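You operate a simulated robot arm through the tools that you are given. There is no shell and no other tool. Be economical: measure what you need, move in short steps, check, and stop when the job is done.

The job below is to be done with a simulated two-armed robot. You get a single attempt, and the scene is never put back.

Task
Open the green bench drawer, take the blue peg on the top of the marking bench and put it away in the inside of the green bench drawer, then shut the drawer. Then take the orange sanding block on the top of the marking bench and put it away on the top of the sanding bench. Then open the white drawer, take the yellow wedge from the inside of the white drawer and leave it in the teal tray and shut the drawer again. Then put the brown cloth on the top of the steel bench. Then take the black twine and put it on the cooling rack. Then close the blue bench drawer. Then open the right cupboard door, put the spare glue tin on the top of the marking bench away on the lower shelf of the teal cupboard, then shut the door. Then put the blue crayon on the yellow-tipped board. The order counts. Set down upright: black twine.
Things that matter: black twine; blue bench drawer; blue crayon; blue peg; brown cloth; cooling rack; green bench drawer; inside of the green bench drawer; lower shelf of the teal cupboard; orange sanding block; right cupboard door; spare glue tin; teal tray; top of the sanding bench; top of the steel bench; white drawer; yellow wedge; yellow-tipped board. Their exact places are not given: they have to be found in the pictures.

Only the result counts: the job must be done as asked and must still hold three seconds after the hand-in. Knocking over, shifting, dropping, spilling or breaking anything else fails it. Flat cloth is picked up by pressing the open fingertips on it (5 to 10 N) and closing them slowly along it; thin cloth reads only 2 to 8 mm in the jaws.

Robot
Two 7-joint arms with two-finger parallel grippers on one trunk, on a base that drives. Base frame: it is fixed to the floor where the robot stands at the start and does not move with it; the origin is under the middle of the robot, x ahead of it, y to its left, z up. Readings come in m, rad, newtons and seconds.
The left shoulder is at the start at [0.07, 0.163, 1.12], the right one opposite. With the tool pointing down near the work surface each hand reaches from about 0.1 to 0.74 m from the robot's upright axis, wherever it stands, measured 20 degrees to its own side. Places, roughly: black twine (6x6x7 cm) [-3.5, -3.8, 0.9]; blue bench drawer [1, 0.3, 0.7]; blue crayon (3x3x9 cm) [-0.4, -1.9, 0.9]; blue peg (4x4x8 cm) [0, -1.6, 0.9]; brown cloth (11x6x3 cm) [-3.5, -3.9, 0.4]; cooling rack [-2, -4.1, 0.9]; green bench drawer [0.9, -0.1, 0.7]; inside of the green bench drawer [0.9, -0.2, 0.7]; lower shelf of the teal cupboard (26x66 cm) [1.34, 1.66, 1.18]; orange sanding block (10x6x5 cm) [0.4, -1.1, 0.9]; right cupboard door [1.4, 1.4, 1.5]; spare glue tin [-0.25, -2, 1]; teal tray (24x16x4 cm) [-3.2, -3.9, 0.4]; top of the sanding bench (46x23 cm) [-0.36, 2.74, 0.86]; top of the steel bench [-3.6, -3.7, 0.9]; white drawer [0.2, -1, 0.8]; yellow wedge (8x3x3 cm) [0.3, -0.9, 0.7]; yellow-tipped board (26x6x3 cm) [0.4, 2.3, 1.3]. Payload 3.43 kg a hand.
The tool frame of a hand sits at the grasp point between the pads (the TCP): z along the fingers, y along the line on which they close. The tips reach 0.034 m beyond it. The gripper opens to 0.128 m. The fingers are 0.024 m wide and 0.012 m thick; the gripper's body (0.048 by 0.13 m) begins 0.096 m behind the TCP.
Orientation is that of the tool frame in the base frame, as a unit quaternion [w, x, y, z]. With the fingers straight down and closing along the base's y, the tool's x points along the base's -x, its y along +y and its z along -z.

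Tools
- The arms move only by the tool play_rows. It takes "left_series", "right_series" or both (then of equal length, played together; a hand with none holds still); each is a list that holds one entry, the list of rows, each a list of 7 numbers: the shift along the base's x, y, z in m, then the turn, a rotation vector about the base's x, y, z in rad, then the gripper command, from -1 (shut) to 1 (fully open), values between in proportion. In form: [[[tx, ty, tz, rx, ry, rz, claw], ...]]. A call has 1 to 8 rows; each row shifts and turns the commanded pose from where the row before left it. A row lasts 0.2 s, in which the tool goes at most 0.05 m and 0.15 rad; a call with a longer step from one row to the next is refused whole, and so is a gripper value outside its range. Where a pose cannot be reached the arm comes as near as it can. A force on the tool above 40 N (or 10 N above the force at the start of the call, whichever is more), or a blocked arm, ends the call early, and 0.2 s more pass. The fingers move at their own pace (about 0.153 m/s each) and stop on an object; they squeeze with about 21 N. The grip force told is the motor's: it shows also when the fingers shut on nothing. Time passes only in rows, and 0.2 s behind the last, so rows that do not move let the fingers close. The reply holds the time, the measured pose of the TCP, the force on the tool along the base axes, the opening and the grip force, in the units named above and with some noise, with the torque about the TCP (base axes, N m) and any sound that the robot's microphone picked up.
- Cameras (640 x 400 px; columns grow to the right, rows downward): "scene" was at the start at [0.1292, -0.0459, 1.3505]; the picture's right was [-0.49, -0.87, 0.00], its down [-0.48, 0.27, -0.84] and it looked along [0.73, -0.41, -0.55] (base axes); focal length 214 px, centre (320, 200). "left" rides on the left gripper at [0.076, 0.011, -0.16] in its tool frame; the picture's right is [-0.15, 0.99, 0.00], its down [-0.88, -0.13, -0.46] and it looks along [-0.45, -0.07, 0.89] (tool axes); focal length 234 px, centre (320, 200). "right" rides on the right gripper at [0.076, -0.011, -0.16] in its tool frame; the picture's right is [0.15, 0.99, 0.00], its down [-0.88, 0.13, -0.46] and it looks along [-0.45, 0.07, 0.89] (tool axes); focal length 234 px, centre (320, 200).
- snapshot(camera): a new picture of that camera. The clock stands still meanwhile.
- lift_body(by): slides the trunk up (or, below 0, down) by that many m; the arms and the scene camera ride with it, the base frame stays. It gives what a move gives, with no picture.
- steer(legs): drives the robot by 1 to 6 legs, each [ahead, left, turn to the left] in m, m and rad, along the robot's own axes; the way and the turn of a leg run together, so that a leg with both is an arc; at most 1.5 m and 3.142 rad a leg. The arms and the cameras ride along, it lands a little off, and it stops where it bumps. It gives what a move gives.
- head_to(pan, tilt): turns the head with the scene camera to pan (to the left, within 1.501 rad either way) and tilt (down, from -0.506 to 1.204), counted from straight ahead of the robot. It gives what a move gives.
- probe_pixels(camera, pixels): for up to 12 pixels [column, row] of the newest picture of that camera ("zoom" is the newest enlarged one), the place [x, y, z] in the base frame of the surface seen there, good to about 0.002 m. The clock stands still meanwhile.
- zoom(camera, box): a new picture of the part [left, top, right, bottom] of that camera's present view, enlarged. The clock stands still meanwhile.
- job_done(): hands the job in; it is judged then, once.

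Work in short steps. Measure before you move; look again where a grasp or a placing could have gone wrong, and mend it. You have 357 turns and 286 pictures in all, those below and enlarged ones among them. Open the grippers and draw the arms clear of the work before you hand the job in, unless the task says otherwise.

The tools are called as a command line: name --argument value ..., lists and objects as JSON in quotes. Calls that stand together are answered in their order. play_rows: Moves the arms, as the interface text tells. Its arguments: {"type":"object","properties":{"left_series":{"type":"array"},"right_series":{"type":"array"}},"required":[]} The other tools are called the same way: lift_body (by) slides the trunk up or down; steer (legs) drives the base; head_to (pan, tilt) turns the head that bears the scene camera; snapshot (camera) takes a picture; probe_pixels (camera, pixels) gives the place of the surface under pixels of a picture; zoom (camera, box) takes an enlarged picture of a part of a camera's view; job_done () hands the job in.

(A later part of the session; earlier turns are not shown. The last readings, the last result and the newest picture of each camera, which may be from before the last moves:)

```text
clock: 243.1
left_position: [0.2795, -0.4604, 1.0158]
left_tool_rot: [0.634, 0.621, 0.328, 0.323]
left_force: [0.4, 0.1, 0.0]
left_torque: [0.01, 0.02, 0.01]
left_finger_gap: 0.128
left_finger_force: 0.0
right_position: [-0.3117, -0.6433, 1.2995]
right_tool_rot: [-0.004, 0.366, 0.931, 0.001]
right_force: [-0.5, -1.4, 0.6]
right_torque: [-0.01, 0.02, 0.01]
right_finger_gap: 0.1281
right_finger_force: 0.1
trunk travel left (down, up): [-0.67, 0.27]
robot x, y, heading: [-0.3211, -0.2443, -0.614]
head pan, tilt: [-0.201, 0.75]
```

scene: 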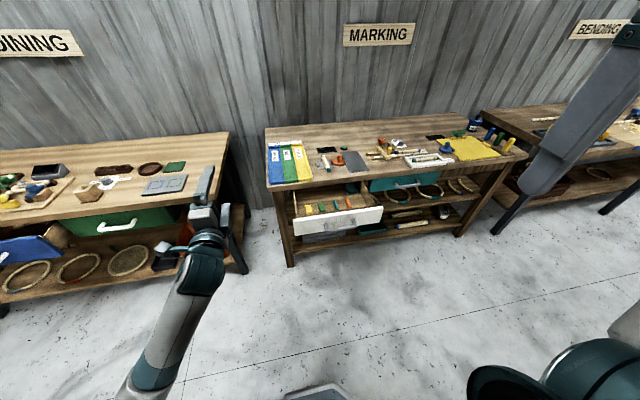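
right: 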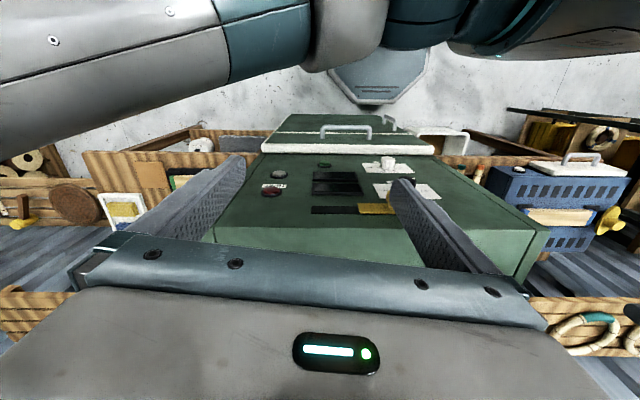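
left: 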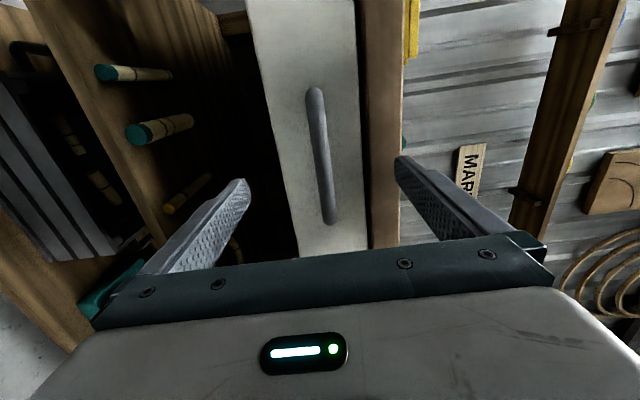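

play_rows --right_series '[[[0.046, -0.0089, 0, 0, 0, 0.065, 1], [0.046, -0.0089, 0, 0, 0, 0.065, 1], [0.046, -0.0089, 0, 0, 0, 0, 1], [0.046, -0.0089, 0, 0, 0, 0, 1], [0.046, -0.0089, 0, 0, 0, 0, 0], [0.046, -0.0089, 0, 0, 0, 0, 0], [0.046, -0.0089, 0, 0, 0, 0, 0], [0.046, -0.0089, 0, 0, 0, 0, 0]]]'

play_rows --right_series '[[[0.038, -0.007, 0, 0, 0, 0, 0], [0, 0, -0.05, 0, 0, 0, 0], [0, 0, -0.05, 0, 0, 0, 0], [0, 0, -0.05, 0, 0, 0, 0], [0, 0, -0.05, 0, 0, 0, 0], [0, 0, -0.05, 0, 0, 0, 0]]]'

snapshot --camera "right"

```text
clock: 244.9
left_position: [0.2809, -0.4597, 1.0152]
left_tool_rot: [0.634, 0.621, 0.329, 0.323]
left_force: [1.1, -0.5, -1.0]
left_torque: [-0.05, -0.03, -0.02]
left_finger_gap: 0.1281
left_finger_force: 0.3
right_position: [0.0614, -0.7148, 1.2988]
right_tool_rot: [-0.005, 0.305, 0.952, 0.0]
right_force: [0.1, -0.2, -0.1]
right_torque: [-0.02, 0.05, 0.0]
right_finger_gap: 0.064
right_finger_force: 0.1
trunk travel left (down, up): [-0.67, 0.27]
robot x, y, heading: [-0.3232, -0.2427, -0.614]
head pan, tilt: [-0.201, 0.75]
```

```text
clock: 246.3
left_position: [0.2826, -0.46, 1.0155]
left_tool_rot: [0.635, 0.621, 0.327, 0.323]
left_force: [0.8, 0.3, -0.1]
left_torque: [-0.03, 0.0, 0.02]
left_finger_gap: 0.128
left_finger_force: 0.1
right_position: [0.0948, -0.7212, 1.0486]
right_tool_rot: [-0.004, 0.305, 0.952, 0.0]
right_force: [0.6, 0.2, 0.2]
right_torque: [0.01, -0.01, 0.0]
right_finger_gap: 0.0639
right_finger_force: 0.0
trunk travel left (down, up): [-0.67, 0.27]
robot x, y, heading: [-0.3227, -0.2406, -0.613]
head pan, tilt: [-0.201, 0.75]
```

```text
187 pictures are left
```

right: 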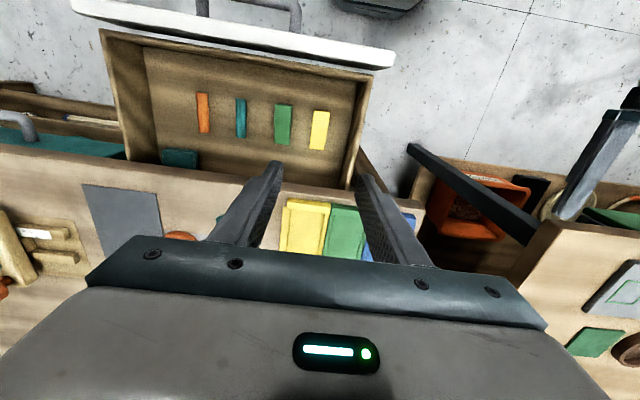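

I probe the wedge's edges in the right picture (px 320,130).

probe_pixels --camera "right" --pixels '[[315, 113], [327, 114], [312, 147], [322, 149], [320, 130], [285, 130], [292, 120], [355, 100], [345, 140], [300, 70]]'

```text
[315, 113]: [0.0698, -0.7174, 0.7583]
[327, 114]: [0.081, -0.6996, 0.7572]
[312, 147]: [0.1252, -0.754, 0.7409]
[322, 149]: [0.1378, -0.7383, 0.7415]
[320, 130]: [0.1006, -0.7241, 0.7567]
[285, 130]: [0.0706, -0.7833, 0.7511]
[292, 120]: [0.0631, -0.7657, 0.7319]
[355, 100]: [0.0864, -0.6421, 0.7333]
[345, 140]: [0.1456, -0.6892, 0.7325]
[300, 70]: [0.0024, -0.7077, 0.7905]
```

The hand is aligned over the wedge. I descend to z≈0.77 with the fingers at 0.055.

play_rows --right_series '[[[0, 0, -0.05, 0, 0, 0, -0.14], [0, 0, -0.05, 0, 0, 0, -0.14], [0, 0, -0.05, 0, 0, 0, -0.14], [0, 0, -0.05, 0, 0, 0, -0.14], [0, 0, -0.05, 0, 0, 0, -0.14]]]'

snapshot --camera "right"

```text
clock: 247.5
left_position: [0.2807, -0.4593, 1.0152]
left_tool_rot: [0.634, 0.621, 0.327, 0.324]
left_force: [-0.3, -0.7, -0.8]
left_torque: [-0.01, -0.01, -0.02]
left_finger_gap: 0.128
left_finger_force: 0.0
right_position: [0.095, -0.7198, 0.799]
right_tool_rot: [-0.005, 0.305, 0.952, 0.0]
right_force: [0.3, -0.2, -0.1]
right_torque: [0.01, 0.01, -0.01]
right_finger_gap: 0.0551
right_finger_force: 0.1
trunk travel left (down, up): [-0.67, 0.27]
robot x, y, heading: [-0.3212, -0.2403, -0.616]
head pan, tilt: [-0.201, 0.75]
```

```text
186 pictures are left
```

right: 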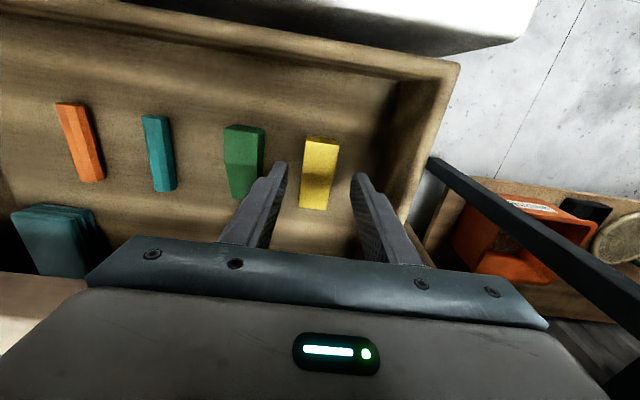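

Good clearance. I lower 0.03, close and lift slightly.

play_rows --right_series '[[[0, 0, -0.02, 0, 0, 0, -0.14], [0, 0, -0.009, 0, 0, 0, -0.14], [0, 0, 0, 0, 0, 0, -1], [0, 0, 0, 0, 0, 0, -1], [0, 0, 0, 0, 0, 0, -1], [0, 0, 0.03, 0, 0, 0, -1]]]'

snapshot --camera "right"

```text
clock: 248.9
left_position: [0.2814, -0.4586, 1.0156]
left_tool_rot: [0.634, 0.62, 0.328, 0.324]
left_force: [-1.1, -0.2, -0.2]
left_torque: [-0.01, -0.01, -0.01]
left_finger_gap: 0.1281
left_finger_force: 0.1
right_position: [0.0947, -0.7213, 0.8001]
right_tool_rot: [-0.004, 0.305, 0.952, 0.0]
right_force: [0.6, 0.4, 0.6]
right_torque: [0.0, -0.02, -0.01]
right_finger_gap: 0.0287
right_finger_force: 21.2
trunk travel left (down, up): [-0.67, 0.27]
robot x, y, heading: [-0.3211, -0.2398, -0.616]
head pan, tilt: [-0.201, 0.75]
```

```text
185 pictures are left
```

right: 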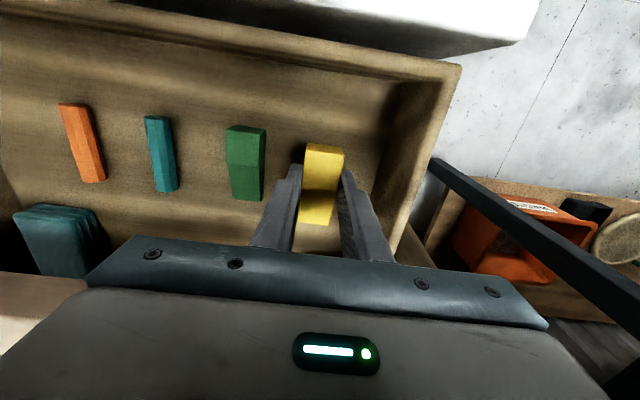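

The wedge is held. I lift it, bring it in, back away and turn towards the steam end of the hall.

play_rows --right_series '[[[0, 0, 0.05, 0, 0, 0, -1], [0, 0, 0.05, 0, 0, 0, -1], [0, 0, 0.05, 0, 0, 0, -1], [0, 0, 0.05, 0, 0, 0, -1], [0, 0, 0.05, 0, 0, 0, -1], [0, 0, 0.05, 0, 0, 0, -1], [-0.04, 0.028, 0, 0, 0, 0, -1], [-0.04, 0.028, 0, 0, 0, 0, -1]]]'

steer --legs '[[-0.15, 0, 0], [0, 0, -1.571], [0.5, 0, 0]]'

head_to --pan 0 --tilt 0.5

snapshot --camera "scene"

```text
clock: 250.7
left_position: [0.279, -0.4593, 1.0167]
left_tool_rot: [0.634, 0.622, 0.327, 0.322]
left_force: [-0.2, -0.3, -0.2]
left_torque: [-0.01, -0.01, -0.02]
left_finger_gap: 0.128
left_finger_force: 0.0
right_position: [0.015, -0.666, 1.0998]
right_tool_rot: [-0.004, 0.306, 0.952, 0.0]
right_force: [-0.2, 0.8, -0.4]
right_torque: [-0.01, -0.01, -0.03]
right_finger_gap: 0.0288
right_finger_force: 21.1
trunk travel left (down, up): [-0.67, 0.27]
robot x, y, heading: [-0.3229, -0.2399, -0.616]
head pan, tilt: [-0.201, 0.75]
```

```text
clock: 258.4
left_position: [-0.9431, -1.16, 1.0157]
left_tool_rot: [0.678, 0.671, -0.206, -0.219]
left_force: [-0.9, 0.0, -0.2]
left_torque: [-0.01, 0.0, 0.01]
left_finger_gap: 0.128
left_finger_force: 0.0
right_position: [-1.1498, -0.8943, 1.0991]
right_tool_rot: [-0.003, 0.889, 0.457, 0.003]
right_force: [-0.5, 0.1, -0.3]
right_torque: [0.02, -0.03, 0.0]
right_finger_gap: 0.0291
right_finger_force: 21.3
trunk travel left (down, up): [-0.67, 0.27]
robot x, y, heading: [-0.724, -0.5545, -2.185]
head pan, tilt: [-0.201, 0.75]
```

```text
clock: 259.1
left_position: [-0.9433, -1.1599, 1.0153]
left_tool_rot: [0.678, 0.67, -0.207, -0.22]
left_force: [0.4, -0.1, -0.1]
left_torque: [-0.01, 0.01, 0.0]
left_finger_gap: 0.1281
left_finger_force: 0.1
right_position: [-1.1486, -0.8946, 1.0997]
right_tool_rot: [-0.002, 0.89, 0.457, 0.004]
right_force: [-0.5, -0.2, -0.4]
right_torque: [0.0, 0.05, 0.0]
right_finger_gap: 0.0289
right_finger_force: 20.9
trunk travel left (down, up): [-0.67, 0.27]
robot x, y, heading: [-0.7265, -0.5548, -2.186]
head pan, tilt: [0.0, 0.499]
```

```text
184 pictures are left
```

scene: 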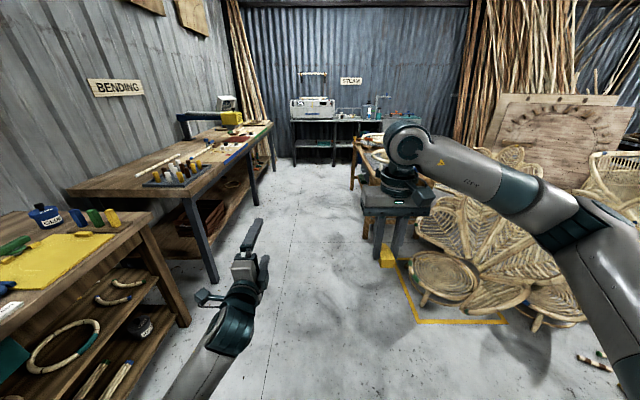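

The steam bench is straight ahead. I zoom on it and probe to plan the drive.

zoom --camera "scene" --box '[230, 60, 430, 190]'

probe_pixels --camera "scene" --pixels '[[310, 120], [290, 120], [380, 125], [410, 118], [355, 150], [370, 150], [275, 150], [210, 275], [300, 250], [440, 285], [250, 150], [350, 145]]'

```text
3.08 times, centred on (330, 125) of scene
```

zoom: 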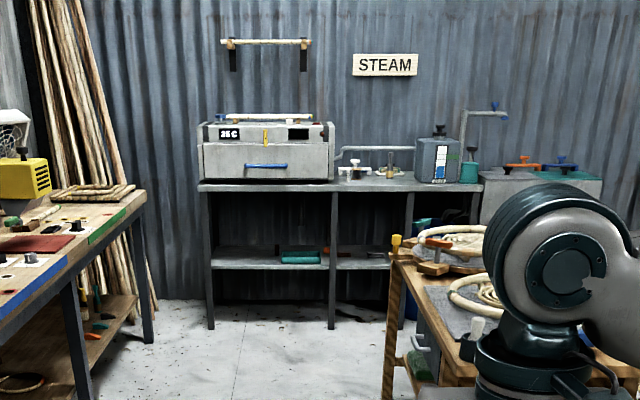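

```text
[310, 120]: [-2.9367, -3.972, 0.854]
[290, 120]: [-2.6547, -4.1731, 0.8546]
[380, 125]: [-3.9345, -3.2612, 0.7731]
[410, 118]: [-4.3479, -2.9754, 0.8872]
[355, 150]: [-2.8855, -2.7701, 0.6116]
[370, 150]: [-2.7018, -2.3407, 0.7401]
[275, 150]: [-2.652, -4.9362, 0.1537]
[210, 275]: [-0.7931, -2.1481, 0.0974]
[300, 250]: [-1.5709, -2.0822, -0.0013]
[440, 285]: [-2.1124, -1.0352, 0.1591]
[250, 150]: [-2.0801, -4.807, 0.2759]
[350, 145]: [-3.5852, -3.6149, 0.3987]
```

The corridor (u from -0.7 to 0.59) is free. I drive ahead 3.0 m towards the steel bench.

steer --legs '[[1.5, 0.1, 0], [1.5, 0.04, 0]]'

head_to --pan 0 --tilt 0.6

snapshot --camera "scene"

```text
refused: leg 1 is longer than a leg can be; nothing moved
```

```text
clock: 259.8
left_position: [-0.9433, -1.1607, 1.016]
left_tool_rot: [0.678, 0.67, -0.208, -0.22]
left_force: [-0.6, -0.2, -0.5]
left_torque: [-0.02, -0.02, 0.0]
left_finger_gap: 0.1281
left_finger_force: 0.0
right_position: [-1.1498, -0.895, 1.0972]
right_tool_rot: [-0.003, 0.889, 0.457, 0.003]
right_force: [0.6, 1.0, -0.2]
right_torque: [-0.01, -0.01, 0.04]
right_finger_gap: 0.0288
right_finger_force: 20.8
trunk travel left (down, up): [-0.67, 0.27]
robot x, y, heading: [-0.7242, -0.5579, -2.188]
head pan, tilt: [0.0, 0.6]
```

```text
182 pictures are left
```

scene: 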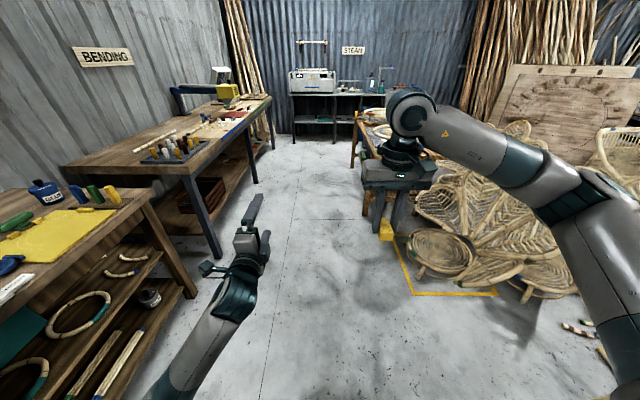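

The leg was slightly too long; I split it.

steer --legs '[[1.4, 0.1, 0], [1.4, 0.04, 0], [0.2, 0, 0]]'

snapshot --camera "scene"

```text
clock: 274.4
left_position: [-2.5182, -3.6722, 1.0154]
left_tool_rot: [0.678, 0.672, -0.204, -0.215]
left_force: [-0.1, 0.0, 0.1]
left_torque: [-0.04, 0.01, 0.02]
left_finger_gap: 0.128
left_finger_force: 0.0
right_position: [-2.7286, -3.4098, 1.0989]
right_tool_rot: [-0.003, 0.887, 0.462, 0.003]
right_force: [0.2, 0.4, 0.1]
right_torque: [0.01, -0.02, 0.0]
right_finger_gap: 0.0292
right_finger_force: 20.9
trunk travel left (down, up): [-0.67, 0.27]
robot x, y, heading: [-2.3099, -3.0669, -2.172]
head pan, tilt: [0.0, 0.6]
```

```text
181 pictures are left
```

scene: 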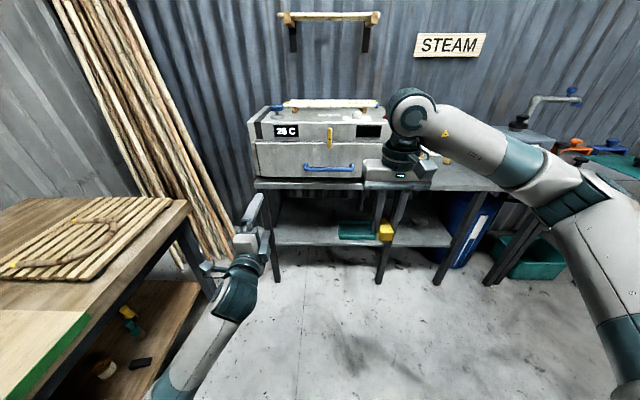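

The teal tray is on the lower shelf at px (358,231). I zoom and probe the opening.

zoom --camera "scene" --box '[250, 150, 530, 290]'

probe_pixels --camera "scene" --pixels '[[340, 225], [356, 238], [374, 225], [341, 239], [372, 239], [310, 238], [310, 186], [440, 188], [345, 222], [410, 233], [420, 240]]'

```text
2.29 times, centred on (390, 220) of scene
```

zoom: 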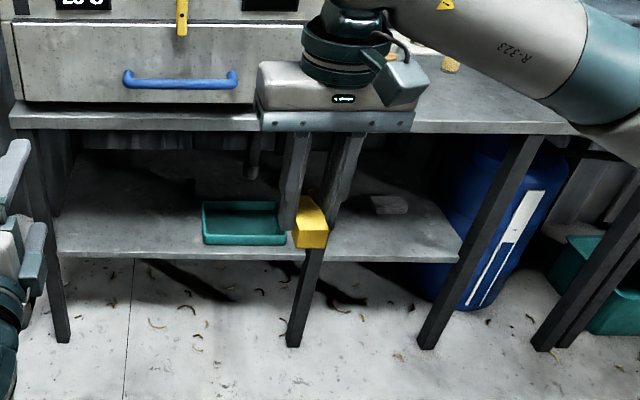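

```text
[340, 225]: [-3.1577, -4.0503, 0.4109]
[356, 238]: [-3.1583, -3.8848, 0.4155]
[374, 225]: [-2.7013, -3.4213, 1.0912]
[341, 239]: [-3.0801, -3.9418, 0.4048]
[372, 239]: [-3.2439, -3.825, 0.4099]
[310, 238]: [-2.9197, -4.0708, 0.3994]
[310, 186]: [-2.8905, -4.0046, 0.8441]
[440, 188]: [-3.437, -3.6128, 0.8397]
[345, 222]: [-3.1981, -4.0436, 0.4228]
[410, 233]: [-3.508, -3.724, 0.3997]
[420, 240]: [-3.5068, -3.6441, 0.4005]
```

The tray spans u≈-0.43…-0.19, l≈-5.0…-5.16, floor z≈0.405. I tilt the right hand 45° forward, drive ahead 0.4 and lower the trunk 0.3.

play_rows --right_series '[[[0, 0, 0, -0.1081, 0.0741, 0, -1], [0, 0, 0, -0.1081, 0.0741, 0, -1], [0, 0, 0, -0.1081, 0.0741, 0, -1], [0, 0, 0, -0.1081, 0.0741, 0, -1], [0, 0, 0, -0.1081, 0.0741, 0, -1], [0, 0, 0, -0.1081, 0.0741, 0, -1]]]'

steer --legs '[[0.38, -0.06, -0.019]]'

lift_body --by -0.35

snapshot --camera "scene"

snapshot --camera "right"

```text
clock: 275.8
left_position: [-2.5187, -3.6714, 1.0161]
left_tool_rot: [0.679, 0.672, -0.203, -0.216]
left_force: [-0.1, 0.0, 0.3]
left_torque: [-0.02, 0.01, -0.01]
left_finger_gap: 0.1278
left_finger_force: 0.0
right_position: [-2.73, -3.413, 1.0993]
right_tool_rot: [0.176, 0.821, 0.428, -0.335]
right_force: [0.8, 0.3, -0.1]
right_torque: [0.02, 0.0, 0.01]
right_finger_gap: 0.029
right_finger_force: 21.1
right hand out of reach, approached as far as the arm can: row 6
trunk travel left (down, up): [-0.67, 0.27]
robot x, y, heading: [-2.3086, -3.0686, -2.176]
head pan, tilt: [0.0, 0.6]
```

```text
clock: 278.2
left_position: [-2.7953, -3.9355, 1.0157]
left_tool_rot: [0.676, 0.67, -0.212, -0.223]
left_force: [1.1, -0.8, 0.2]
left_torque: [0.02, -0.02, 0.0]
left_finger_gap: 0.1281
left_finger_force: 0.1
right_position: [-3.0005, -3.6725, 1.1001]
right_tool_rot: [0.173, 0.826, 0.419, -0.336]
right_force: [0.2, 0.3, -0.6]
right_torque: [0.0, -0.01, -0.03]
right_finger_gap: 0.0289
right_finger_force: 21.0
trunk travel left (down, up): [-0.67, 0.27]
robot x, y, heading: [-2.5732, -3.3351, -2.196]
head pan, tilt: [0.0, 0.6]
```

```text
clock: 281.6
left_position: [-2.7958, -3.9348, 0.6662]
left_tool_rot: [0.676, 0.67, -0.211, -0.223]
left_force: [0.0, 1.0, 0.3]
left_torque: [-0.03, 0.02, -0.01]
left_finger_gap: 0.1281
left_finger_force: 0.1
right_position: [-3.0017, -3.6722, 0.7499]
right_tool_rot: [0.172, 0.826, 0.419, -0.336]
right_force: [-1.0, 0.6, -0.7]
right_torque: [0.01, 0.02, 0.03]
right_finger_gap: 0.0289
right_finger_force: 21.4
trunk travel left (down, up): [-0.32, 0.62]
robot x, y, heading: [-2.5695, -3.3332, -2.197]
head pan, tilt: [0.0, 0.6]
```

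```text
179 pictures are left
```

scene: 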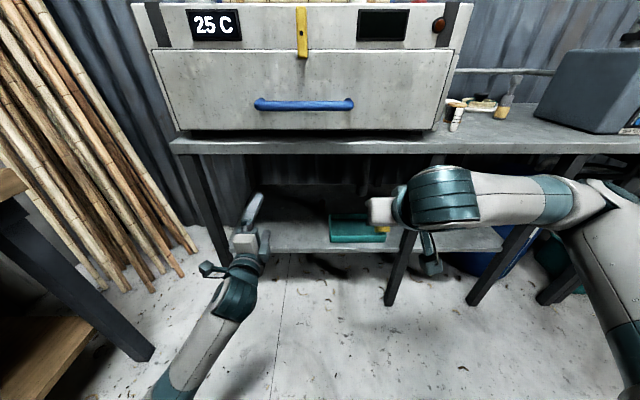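

```text
178 pictures are left
```

right: 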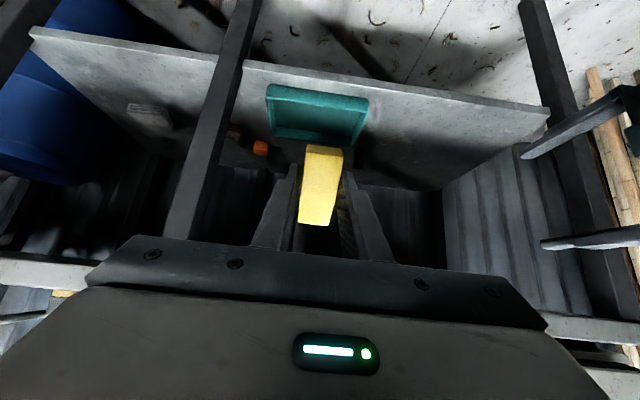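

I probe the tray corners and the post in the right picture.

probe_pixels --camera "right" --pixels '[[268, 90], [366, 103], [275, 133], [352, 145], [318, 115], [290, 130], [235, 80], [200, 150], [243, 90], [150, 112], [260, 148]]'

```text
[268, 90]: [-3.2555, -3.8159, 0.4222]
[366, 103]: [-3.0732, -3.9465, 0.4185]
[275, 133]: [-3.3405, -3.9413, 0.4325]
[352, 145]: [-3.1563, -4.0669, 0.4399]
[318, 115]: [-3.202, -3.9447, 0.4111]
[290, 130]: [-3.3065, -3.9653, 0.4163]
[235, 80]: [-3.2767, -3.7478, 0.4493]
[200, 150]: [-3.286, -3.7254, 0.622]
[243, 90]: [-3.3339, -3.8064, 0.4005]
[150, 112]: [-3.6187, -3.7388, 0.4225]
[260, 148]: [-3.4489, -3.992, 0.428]
```

The tray's centre is u≈-0.312, l≈-5.07, floor 0.411. I lower the hand 0.2, then drive ahead 0.17.

play_rows --right_series '[[[0, 0, -0.05, 0, 0, 0, -1], [0, 0, -0.05, 0, 0, 0, -1], [0, 0, -0.05, 0, 0, 0, -1], [0, 0, -0.05, 0, 0, 0, -1]]]'

steer --legs '[[0.17, 0, 0]]'

snapshot --camera "scene"

```text
clock: 282.6
left_position: [-2.7954, -3.9371, 0.6659]
left_tool_rot: [0.677, 0.669, -0.211, -0.223]
left_force: [-0.3, -0.5, 0.4]
left_torque: [0.0, 0.04, 0.01]
left_finger_gap: 0.1282
left_finger_force: 0.0
right_position: [-3.0047, -3.6815, 0.5529]
right_tool_rot: [0.172, 0.826, 0.418, -0.336]
right_force: [-0.1, -0.3, -0.1]
right_torque: [0.04, 0.01, 0.03]
right_finger_gap: 0.0291
right_finger_force: 20.8
right hand out of reach, approached as far as the arm can: row 1
trunk travel left (down, up): [-0.32, 0.62]
robot x, y, heading: [-2.5723, -3.3354, -2.194]
head pan, tilt: [0.0, 0.6]
```

```text
clock: 284.1
left_position: [-2.8928, -4.0734, 0.665]
left_tool_rot: [0.676, 0.67, -0.21, -0.223]
left_force: [-0.6, -0.3, 0.1]
left_torque: [0.02, -0.03, -0.04]
left_finger_gap: 0.1279
left_finger_force: 0.0
right_position: [-3.1038, -3.8196, 0.5528]
right_tool_rot: [0.173, 0.825, 0.42, -0.336]
right_force: [-0.5, 0.1, 0.0]
right_torque: [0.02, -0.04, 0.03]
right_finger_gap: 0.0289
right_finger_force: 21.2
trunk travel left (down, up): [-0.32, 0.62]
robot x, y, heading: [-2.6735, -3.4728, -2.192]
head pan, tilt: [0.0, 0.6]
```

```text
177 pictures are left
```

scene: 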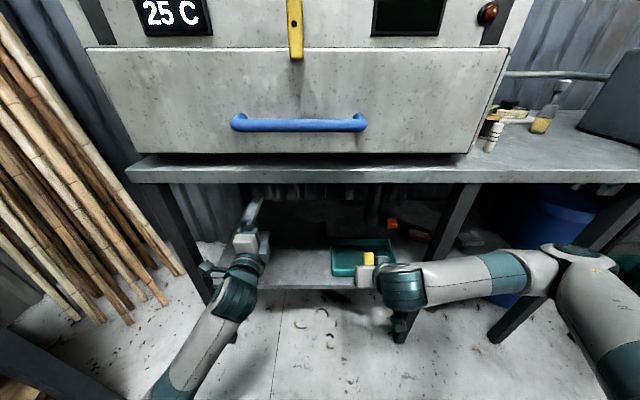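

I extend the hand 0.13 m over the tray.

play_rows --right_series '[[[-0.0281, -0.0324, -0.01, 0, 0, 0, -1], [-0.0281, -0.0324, -0.01, 0, 0, 0, -1], [-0.0281, -0.0324, -0.01, 0, 0, 0, -1]]]'

snapshot --camera "right"

snapshot --camera "scene"

```text
clock: 284.9
left_position: [-2.8924, -4.0728, 0.6655]
left_tool_rot: [0.676, 0.67, -0.21, -0.222]
left_force: [0.4, -0.1, -0.1]
left_torque: [0.02, 0.02, -0.03]
left_finger_gap: 0.1279
left_finger_force: 0.1
right_position: [-3.1895, -3.9193, 0.5245]
right_tool_rot: [0.172, 0.826, 0.419, -0.336]
right_force: [0.2, 0.7, 0.5]
right_torque: [0.02, 0.0, 0.03]
right_finger_gap: 0.0289
right_finger_force: 21.0
trunk travel left (down, up): [-0.32, 0.62]
robot x, y, heading: [-2.6666, -3.4735, -2.2]
head pan, tilt: [0.0, 0.6]
```

```text
176 pictures are left
```

right: 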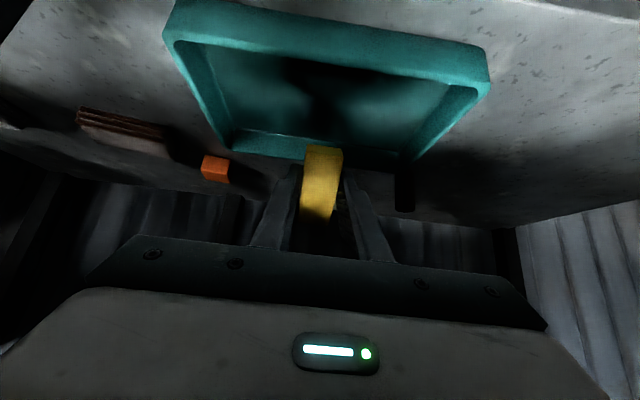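

```text
175 pictures are left
```

scene: 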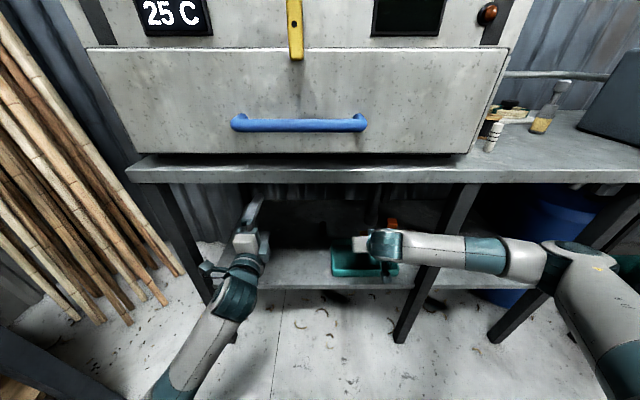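

Over the tray (u=-0.312, l=-5.043). I lower 0.06 slowly.

play_rows --right_series '[[[0, 0, -0.025, 0, 0, 0, -1], [0, 0, -0.02, 0, 0, 0, -1], [0, 0, -0.01, 0, 0, 0, -1], [0, 0, -0.005, 0, 0, 0, -1], [0, 0, 0, 0, 0, 0, -1]]]'

snapshot --camera "right"

```text
clock: 286.1
left_position: [-2.8931, -4.075, 0.6649]
left_tool_rot: [0.676, 0.67, -0.211, -0.223]
left_force: [-0.2, -0.2, -0.2]
left_torque: [-0.02, 0.01, -0.01]
left_finger_gap: 0.128
left_finger_force: 0.0
right_position: [-3.1887, -3.9185, 0.4632]
right_tool_rot: [0.173, 0.825, 0.419, -0.337]
right_force: [0.3, 0.1, -0.6]
right_torque: [0.02, 0.01, -0.01]
right_finger_gap: 0.0289
right_finger_force: 21.3
trunk travel left (down, up): [-0.32, 0.62]
robot x, y, heading: [-2.6742, -3.4684, -2.194]
head pan, tilt: [0.0, 0.6]
```

```text
174 pictures are left
```

right: 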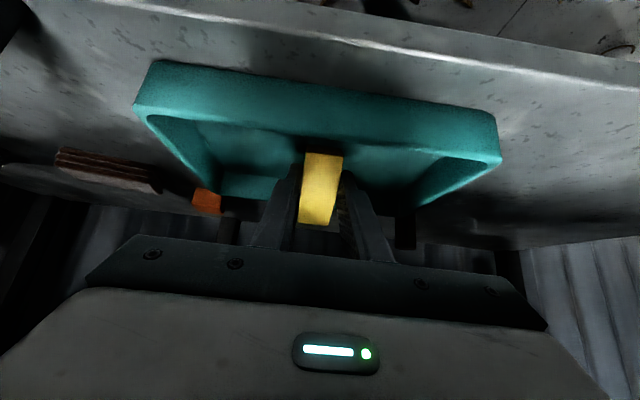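

The wedge is within the tray. I lower to contact, then open.

play_rows --right_series '[[[0, 0, -0.003, 0, 0, 0, -1], [0, 0, -0.003, 0, 0, 0, -1], [0, 0, 0, 0, 0, 0, -1]]]'

```text
clock: 286.9
left_position: [-2.8926, -4.0747, 0.6648]
left_tool_rot: [0.676, 0.67, -0.21, -0.223]
left_force: [0.2, 0.2, 0.7]
left_torque: [0.01, -0.03, 0.0]
left_finger_gap: 0.128
left_finger_force: 0.1
right_position: [-3.1877, -3.918, 0.4568]
right_tool_rot: [0.173, 0.825, 0.419, -0.336]
right_force: [-0.6, 0.6, -0.6]
right_torque: [0.05, 0.01, -0.01]
right_finger_gap: 0.029
right_finger_force: 20.7
trunk travel left (down, up): [-0.32, 0.62]
robot x, y, heading: [-2.673, -3.4707, -2.193]
head pan, tilt: [0.0, 0.6]
```

play_rows --right_series '[[[0, 0, -0.003, 0, 0, 0, -1], [0, 0, -0.002, 0, 0, 0, -1], [0, 0, 0, 0, 0, 0, -0.5], [0, 0, 0, 0, 0, 0, -0.2], [0, 0, 0, 0, 0, 0, 0], [0, 0, 0, 0, 0, 0, 0]]]'

snapshot --camera "right"

```text
clock: 288.3
left_position: [-2.8935, -4.073, 0.6652]
left_tool_rot: [0.676, 0.67, -0.211, -0.223]
left_force: [0.1, 0.2, 0.6]
left_torque: [-0.02, -0.03, -0.01]
left_finger_gap: 0.128
left_finger_force: 0.1
right_position: [-3.1873, -3.9181, 0.4504]
right_tool_rot: [0.172, 0.826, 0.419, -0.336]
right_force: [0.5, 0.1, 0.4]
right_torque: [0.0, 0.01, 0.02]
right_finger_gap: 0.064
right_finger_force: 0.0
trunk travel left (down, up): [-0.32, 0.62]
robot x, y, heading: [-2.6668, -3.4691, -2.193]
head pan, tilt: [0.0, 0.6]
```

```text
173 pictures are left
```

right: 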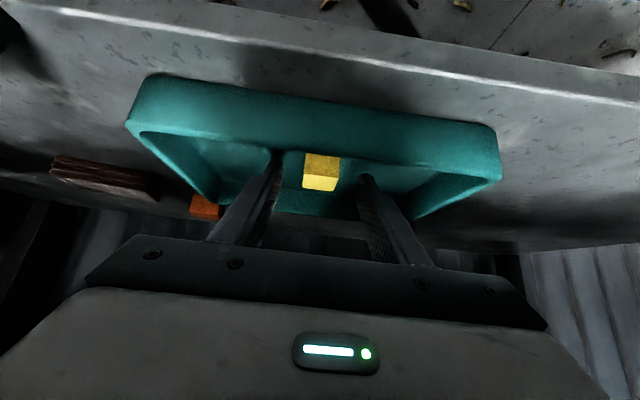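

The wedge lies in the tray. I withdraw and back away.

play_rows --right_series '[[[0.018, 0.025, 0.031, 0, 0, 0, 0], [0.018, 0.025, 0.031, 0, 0, 0, 0], [0.028, 0.039, 0, 0, 0, 0, 0], [0.028, 0.039, 0, 0, 0, 0, 0]]]'

steer --legs '[[-0.35, 0, 0]]'

snapshot --camera "scene"

zoom --camera "right" --box '[100, 40, 420, 240]'

```text
clock: 289.3
left_position: [-2.893, -4.073, 0.6658]
left_tool_rot: [0.676, 0.67, -0.21, -0.223]
left_force: [0.3, 0.4, -0.5]
left_torque: [-0.01, -0.02, 0.0]
left_finger_gap: 0.128
left_finger_force: 0.1
right_position: [-3.0966, -3.7917, 0.5142]
right_tool_rot: [0.173, 0.825, 0.419, -0.337]
right_force: [0.3, 0.0, -0.9]
right_torque: [-0.01, -0.03, -0.02]
right_finger_gap: 0.0639
right_finger_force: 0.0
trunk travel left (down, up): [-0.32, 0.62]
robot x, y, heading: [-2.6653, -3.4727, -2.193]
head pan, tilt: [0.0, 0.6]
```

```text
clock: 291.5
left_position: [-2.6908, -3.7916, 0.6665]
left_tool_rot: [0.676, 0.67, -0.211, -0.222]
left_force: [1.0, 0.3, -0.2]
left_torque: [0.02, -0.04, -0.02]
left_finger_gap: 0.128
left_finger_force: 0.1
right_position: [-2.8954, -3.5109, 0.5136]
right_tool_rot: [0.173, 0.826, 0.42, -0.335]
right_force: [-0.4, 0.3, 0.4]
right_torque: [0.01, 0.0, -0.01]
right_finger_gap: 0.064
right_finger_force: 0.0
trunk travel left (down, up): [-0.32, 0.62]
robot x, y, heading: [-2.4676, -3.1893, -2.191]
head pan, tilt: [0.0, 0.6]
```

```text
172 pictures are left
```

scene: 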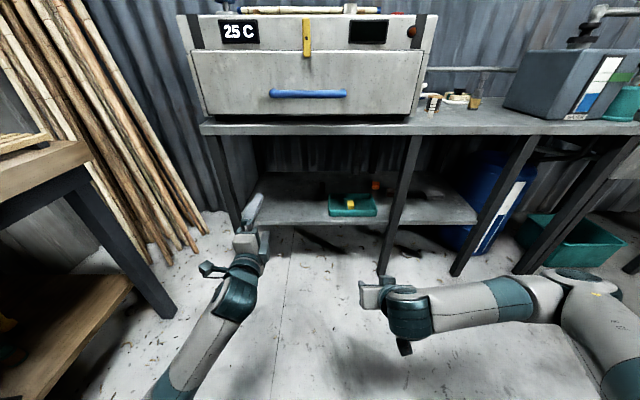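

```text
2.00 times, centred on (260, 140) of right
```

zoom: 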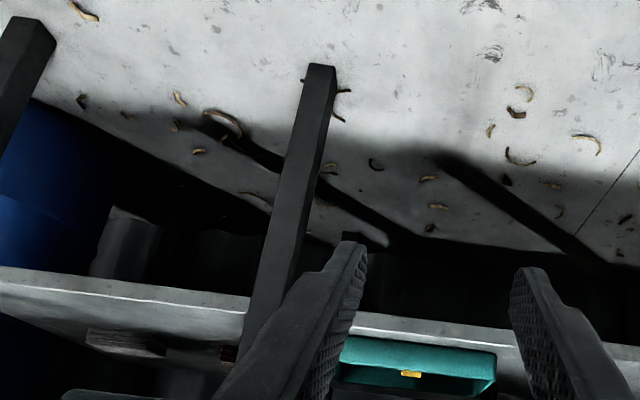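

The wedge is in the tray. Now I return to shut the white drawer: raise the trunk, back along the corridor and turn left.

lift_body --by 0.4

steer --legs '[[-1.45, 0, 0], [-1.45, 0, 0], [-0.25, -0.15, 0], [0, 0, 1.571]]'

head_to --pan 0.2 --tilt 0.65

snapshot --camera "scene"

```text
clock: 295.4
left_position: [-2.6923, -3.7923, 1.0657]
left_tool_rot: [0.677, 0.67, -0.21, -0.223]
left_force: [0.2, 0.6, 1.1]
left_torque: [0.04, 0.01, 0.01]
left_finger_gap: 0.1281
left_finger_force: 0.0
right_position: [-2.8952, -3.5119, 0.9135]
right_tool_rot: [0.173, 0.825, 0.419, -0.337]
right_force: [-0.3, 0.8, -0.4]
right_torque: [-0.02, -0.01, -0.01]
right_finger_gap: 0.064
right_finger_force: 0.0
trunk travel left (down, up): [-0.72, 0.22]
robot x, y, heading: [-2.4668, -3.195, -2.197]
head pan, tilt: [0.0, 0.6]
```

```text
clock: 314.7
left_position: [-0.1087, -0.8712, 1.0654]
left_tool_rot: [0.642, 0.63, 0.31, 0.307]
left_force: [-0.3, 0.0, 1.3]
left_torque: [0.01, -0.02, 0.02]
left_finger_gap: 0.1281
left_finger_force: 0.0
right_position: [-0.3968, -1.0623, 0.9142]
right_tool_rot: [0.357, 0.307, 0.874, -0.124]
right_force: [0.4, -0.5, 0.2]
right_torque: [-0.01, -0.02, -0.02]
right_finger_gap: 0.0641
right_finger_force: 0.0
trunk travel left (down, up): [-0.72, 0.22]
robot x, y, heading: [-0.6986, -0.6221, -0.668]
head pan, tilt: [0.0, 0.6]
```

```text
clock: 315.4
left_position: [-0.1075, -0.8712, 1.0652]
left_tool_rot: [0.643, 0.629, 0.311, 0.307]
left_force: [-1.0, 0.2, 0.4]
left_torque: [0.03, -0.02, 0.01]
left_finger_gap: 0.1279
left_finger_force: 0.0
right_position: [-0.3987, -1.062, 0.9136]
right_tool_rot: [0.357, 0.306, 0.874, -0.123]
right_force: [-0.7, -0.5, -0.3]
right_torque: [-0.02, 0.02, -0.05]
right_finger_gap: 0.064
right_finger_force: 0.0
trunk travel left (down, up): [-0.72, 0.22]
robot x, y, heading: [-0.7015, -0.6239, -0.67]
head pan, tilt: [0.201, 0.649]
```

```text
170 pictures are left
```

scene: 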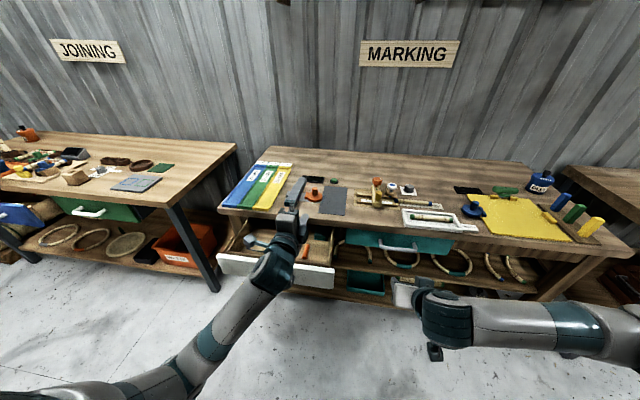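

I correct the heading, back off 0.19 and left 0.08, then lower the trunk 0.3 to the handle height.

steer --legs '[[-0.19, 0, 0], [0, 0.08, 0.049]]'

lift_body --by -0.3

snapshot --camera "left"

```text
clock: 317.6
left_position: [-0.1956, -0.6616, 1.0662]
left_tool_rot: [0.635, 0.622, 0.327, 0.322]
left_force: [-1.0, 0.2, 0.0]
left_torque: [0.0, -0.01, -0.02]
left_finger_gap: 0.1279
left_finger_force: 0.0
right_position: [-0.4773, -0.8663, 0.9133]
right_tool_rot: [0.36, 0.284, 0.881, -0.116]
right_force: [0.2, 0.4, 0.5]
right_torque: [0.01, 0.01, -0.03]
right_finger_gap: 0.0641
right_finger_force: 0.1
trunk travel left (down, up): [-0.72, 0.22]
robot x, y, heading: [-0.7999, -0.4428, -0.613]
head pan, tilt: [0.201, 0.649]
```

```text
clock: 320.6
left_position: [-0.1971, -0.6615, 0.7668]
left_tool_rot: [0.635, 0.621, 0.327, 0.323]
left_force: [-0.8, 0.0, 0.0]
left_torque: [0.0, 0.05, 0.05]
left_finger_gap: 0.1282
left_finger_force: 0.0
right_position: [-0.4776, -0.8682, 0.6139]
right_tool_rot: [0.36, 0.284, 0.881, -0.114]
right_force: [0.4, 0.2, 0.5]
right_torque: [-0.01, -0.02, -0.02]
right_finger_gap: 0.064
right_finger_force: 0.1
trunk travel left (down, up): [-0.42, 0.52]
robot x, y, heading: [-0.8013, -0.4404, -0.614]
head pan, tilt: [0.201, 0.649]
```

```text
169 pictures are left
```

left: 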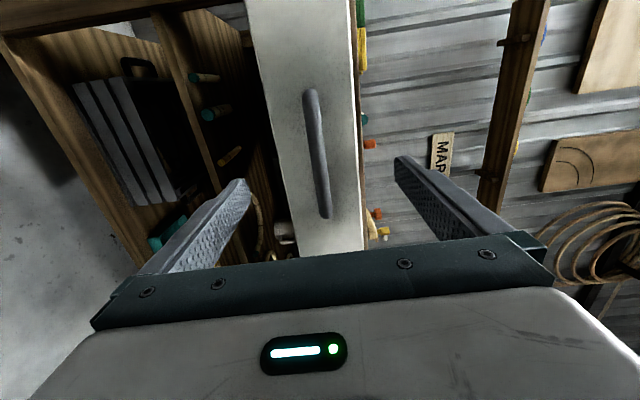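

Aligned (u=0.225, l=-0.653). I advance 0.096 and grip the bar.

play_rows --left_series '[[[0.039, -0.0279, 0, 0, 0, 0, 1], [0.039, -0.0279, 0, 0, 0, 0, 1], [0, 0, 0, 0, 0, 0, -1], [0, 0, 0, 0, 0, 0, -1], [0, 0, 0, 0, 0, 0, -1], [0, 0, 0, 0, 0, 0, -1]]]'

```text
clock: 322.0
left_position: [-0.1177, -0.7173, 0.7645]
left_tool_rot: [0.634, 0.622, 0.327, 0.322]
left_force: [0.0, 0.2, -6.5]
left_torque: [1.01, -0.67, 0.12]
left_finger_gap: 0.0176
left_finger_force: 45.0
right_position: [-0.4786, -0.8676, 0.6131]
right_tool_rot: [0.36, 0.283, 0.882, -0.114]
right_force: [1.3, 0.3, 0.5]
right_torque: [0.02, 0.0, -0.02]
right_finger_gap: 0.0638
right_finger_force: 0.1
trunk travel left (down, up): [-0.42, 0.52]
robot x, y, heading: [-0.8025, -0.4428, -0.618]
head pan, tilt: [0.201, 0.649]
```

Gripped; I push by driving ahead 0.232.

steer --legs '[[0.232, 0, 0]]'

snapshot --camera "scene"

```text
clock: 323.7
left_position: [0.0703, -0.8528, 0.7658]
left_tool_rot: [0.634, 0.622, 0.326, 0.323]
left_force: [-9.7, -17.1, -10.7]
left_torque: [0.91, -0.53, -1.06]
left_finger_gap: 0.0178
left_finger_force: 45.4
right_position: [-0.2871, -1.0007, 0.6126]
right_tool_rot: [0.359, 0.284, 0.882, -0.114]
right_force: [0.2, 0.1, 0.1]
right_torque: [0.0, 0.0, -0.02]
right_finger_gap: 0.0639
right_finger_force: 0.0
trunk travel left (down, up): [-0.42, 0.52]
robot x, y, heading: [-0.6118, -0.578, -0.615]
head pan, tilt: [0.201, 0.649]
```

```text
168 pictures are left
```

scene: 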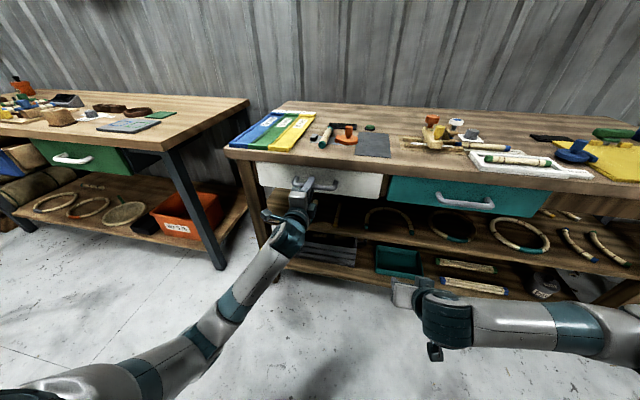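

The hand is back at u=0.5535, the shut position. I release, retreat and check.

play_rows --left_series '[[[0, 0, 0, 0, 0, 0, 1], [0, 0, 0, 0, 0, 0, 1], [0, 0, 0, 0, 0, 0, 1], [0, 0, 0, 0, 0, 0, 1]]]'

steer --legs '[[-0.2, 0, 0]]'

snapshot --camera "scene"

probe_pixels --camera "scene" --pixels '[[275, 155], [365, 165], [345, 168]]'

```text
clock: 324.7
left_position: [0.07, -0.8506, 0.7654]
left_tool_rot: [0.635, 0.621, 0.327, 0.322]
left_force: [0.5, 0.0, 0.2]
left_torque: [-0.01, 0.02, 0.0]
left_finger_gap: 0.1279
left_finger_force: 0.0
right_position: [-0.288, -1.0001, 0.614]
right_tool_rot: [0.36, 0.283, 0.881, -0.115]
right_force: [0.2, -0.8, 0.3]
right_torque: [0.01, -0.01, 0.02]
right_finger_gap: 0.0639
right_finger_force: 0.0
trunk travel left (down, up): [-0.42, 0.52]
robot x, y, heading: [-0.6117, -0.5761, -0.617]
head pan, tilt: [0.201, 0.649]
```

```text
clock: 326.3
left_position: [-0.0946, -0.7357, 0.7664]
left_tool_rot: [0.635, 0.622, 0.327, 0.322]
left_force: [0.3, 0.1, -0.1]
left_torque: [0.02, 0.04, 0.0]
left_finger_gap: 0.1279
left_finger_force: 0.0
right_position: [-0.4518, -0.8853, 0.6147]
right_tool_rot: [0.361, 0.283, 0.881, -0.114]
right_force: [0.7, 0.4, -0.4]
right_torque: [0.0, -0.01, -0.03]
right_finger_gap: 0.0639
right_finger_force: 0.1
trunk travel left (down, up): [-0.42, 0.52]
robot x, y, heading: [-0.7731, -0.4652, -0.615]
head pan, tilt: [0.201, 0.649]
```

```text
167 pictures are left
```

scene: 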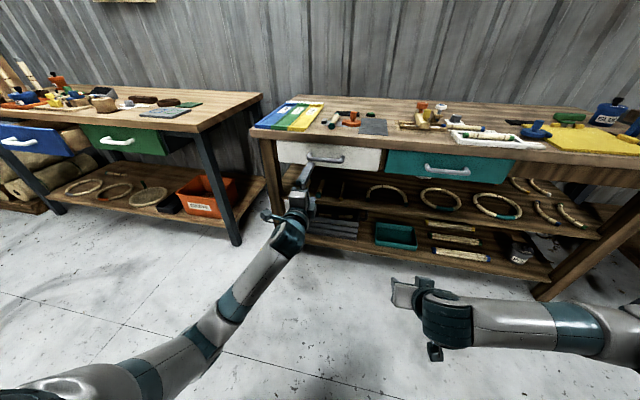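

```text
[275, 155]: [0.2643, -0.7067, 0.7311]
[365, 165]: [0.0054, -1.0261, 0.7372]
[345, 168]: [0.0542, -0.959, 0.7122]
```

The white drawer is shut (front u=0.602). Next the brown cloth: I raise the trunk and drive back to the steel bench.

lift_body --by 0.35

steer --legs '[[0.25, 0, 0], [0, 0, -1.574], [1.45, 0, 0], [1.45, 0, 0]]'

head_to --pan 0 --tilt 0.6

snapshot --camera "scene"

```text
clock: 329.8
left_position: [-0.0938, -0.7351, 1.1165]
left_tool_rot: [0.635, 0.622, 0.326, 0.323]
left_force: [0.0, 0.5, 0.0]
left_torque: [-0.02, -0.02, 0.01]
left_finger_gap: 0.1282
left_finger_force: 0.0
right_position: [-0.4508, -0.8854, 0.9641]
right_tool_rot: [0.36, 0.283, 0.881, -0.114]
right_force: [-1.1, 0.6, 0.2]
right_torque: [-0.01, 0.01, -0.02]
right_finger_gap: 0.0641
right_finger_force: 0.0
trunk travel left (down, up): [-0.77, 0.17]
robot x, y, heading: [-0.7757, -0.4605, -0.613]
head pan, tilt: [0.201, 0.649]
```

```text
clock: 348.8
left_position: [-2.3502, -3.7239, 1.116]
left_tool_rot: [0.681, 0.675, -0.194, -0.206]
left_force: [-0.4, -0.8, 0.0]
left_torque: [0.04, -0.04, -0.03]
left_finger_gap: 0.128
left_finger_force: 0.0
right_position: [-2.5163, -3.3723, 0.9635]
right_tool_rot: [0.182, 0.814, 0.441, -0.332]
right_force: [-0.8, -0.5, 0.3]
right_torque: [-0.04, 0.0, 0.0]
right_finger_gap: 0.0642
right_finger_force: 0.1
trunk travel left (down, up): [-0.77, 0.17]
robot x, y, heading: [-2.1043, -3.035, -2.144]
head pan, tilt: [0.201, 0.649]
```

```text
clock: 349.5
left_position: [-2.3512, -3.7238, 1.1159]
left_tool_rot: [0.682, 0.675, -0.194, -0.206]
left_force: [0.1, 0.7, -0.5]
left_torque: [0.01, 0.03, -0.01]
left_finger_gap: 0.1281
left_finger_force: 0.1
right_position: [-2.5167, -3.3729, 0.9641]
right_tool_rot: [0.181, 0.814, 0.441, -0.332]
right_force: [0.1, -1.3, -0.3]
right_torque: [0.03, 0.01, -0.03]
right_finger_gap: 0.0641
right_finger_force: 0.0
trunk travel left (down, up): [-0.77, 0.17]
robot x, y, heading: [-2.1096, -3.0332, -2.144]
head pan, tilt: [0.0, 0.6]
```

```text
166 pictures are left
```

scene: 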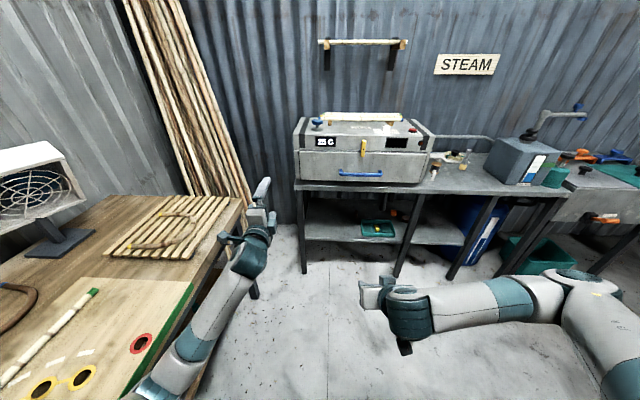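

I correct the heading, move ahead to l≈-4.25, and look at the right side before shifting there.

steer --legs '[[0, -0.15, -0.047], [0.5, 0, 0]]'

head_to --pan -0.6 --tilt 0.7

snapshot --camera "scene"

```text
clock: 353.4
left_position: [-2.8, -4.0289, 1.1145]
left_tool_rot: [0.674, 0.671, -0.212, -0.224]
left_force: [9.4, 11.9, -10.5]
left_torque: [1.24, -0.75, 0.13]
left_finger_gap: 0.1279
left_finger_force: 0.0
right_position: [-2.9447, -3.6695, 0.9637]
right_tool_rot: [0.172, 0.825, 0.419, -0.338]
right_force: [0.1, -0.1, 0.4]
right_torque: [0.02, -0.01, -0.02]
right_finger_gap: 0.0642
right_finger_force: 0.0
trunk travel left (down, up): [-0.77, 0.17]
robot x, y, heading: [-2.5207, -3.3541, -2.2]
head pan, tilt: [0.0, 0.6]
```

```text
clock: 354.4
left_position: [-2.7982, -4.029, 1.1144]
left_tool_rot: [0.675, 0.67, -0.213, -0.224]
left_force: [5.0, 5.0, -0.4]
left_torque: [0.36, -0.36, 0.09]
left_finger_gap: 0.1279
left_finger_force: 0.0
right_position: [-2.9453, -3.6704, 0.9634]
right_tool_rot: [0.173, 0.825, 0.419, -0.337]
right_force: [-0.5, -0.2, 0.2]
right_torque: [0.0, 0.01, -0.01]
right_finger_gap: 0.0642
right_finger_force: 0.1
trunk travel left (down, up): [-0.77, 0.17]
robot x, y, heading: [-2.5224, -3.3523, -2.191]
head pan, tilt: [-0.6, 0.7]
```

```text
165 pictures are left
```

scene: 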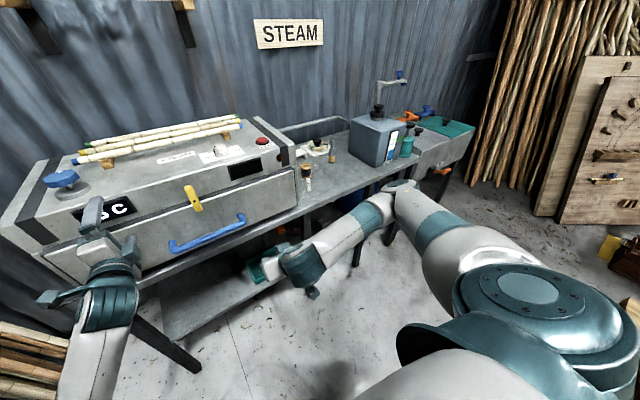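

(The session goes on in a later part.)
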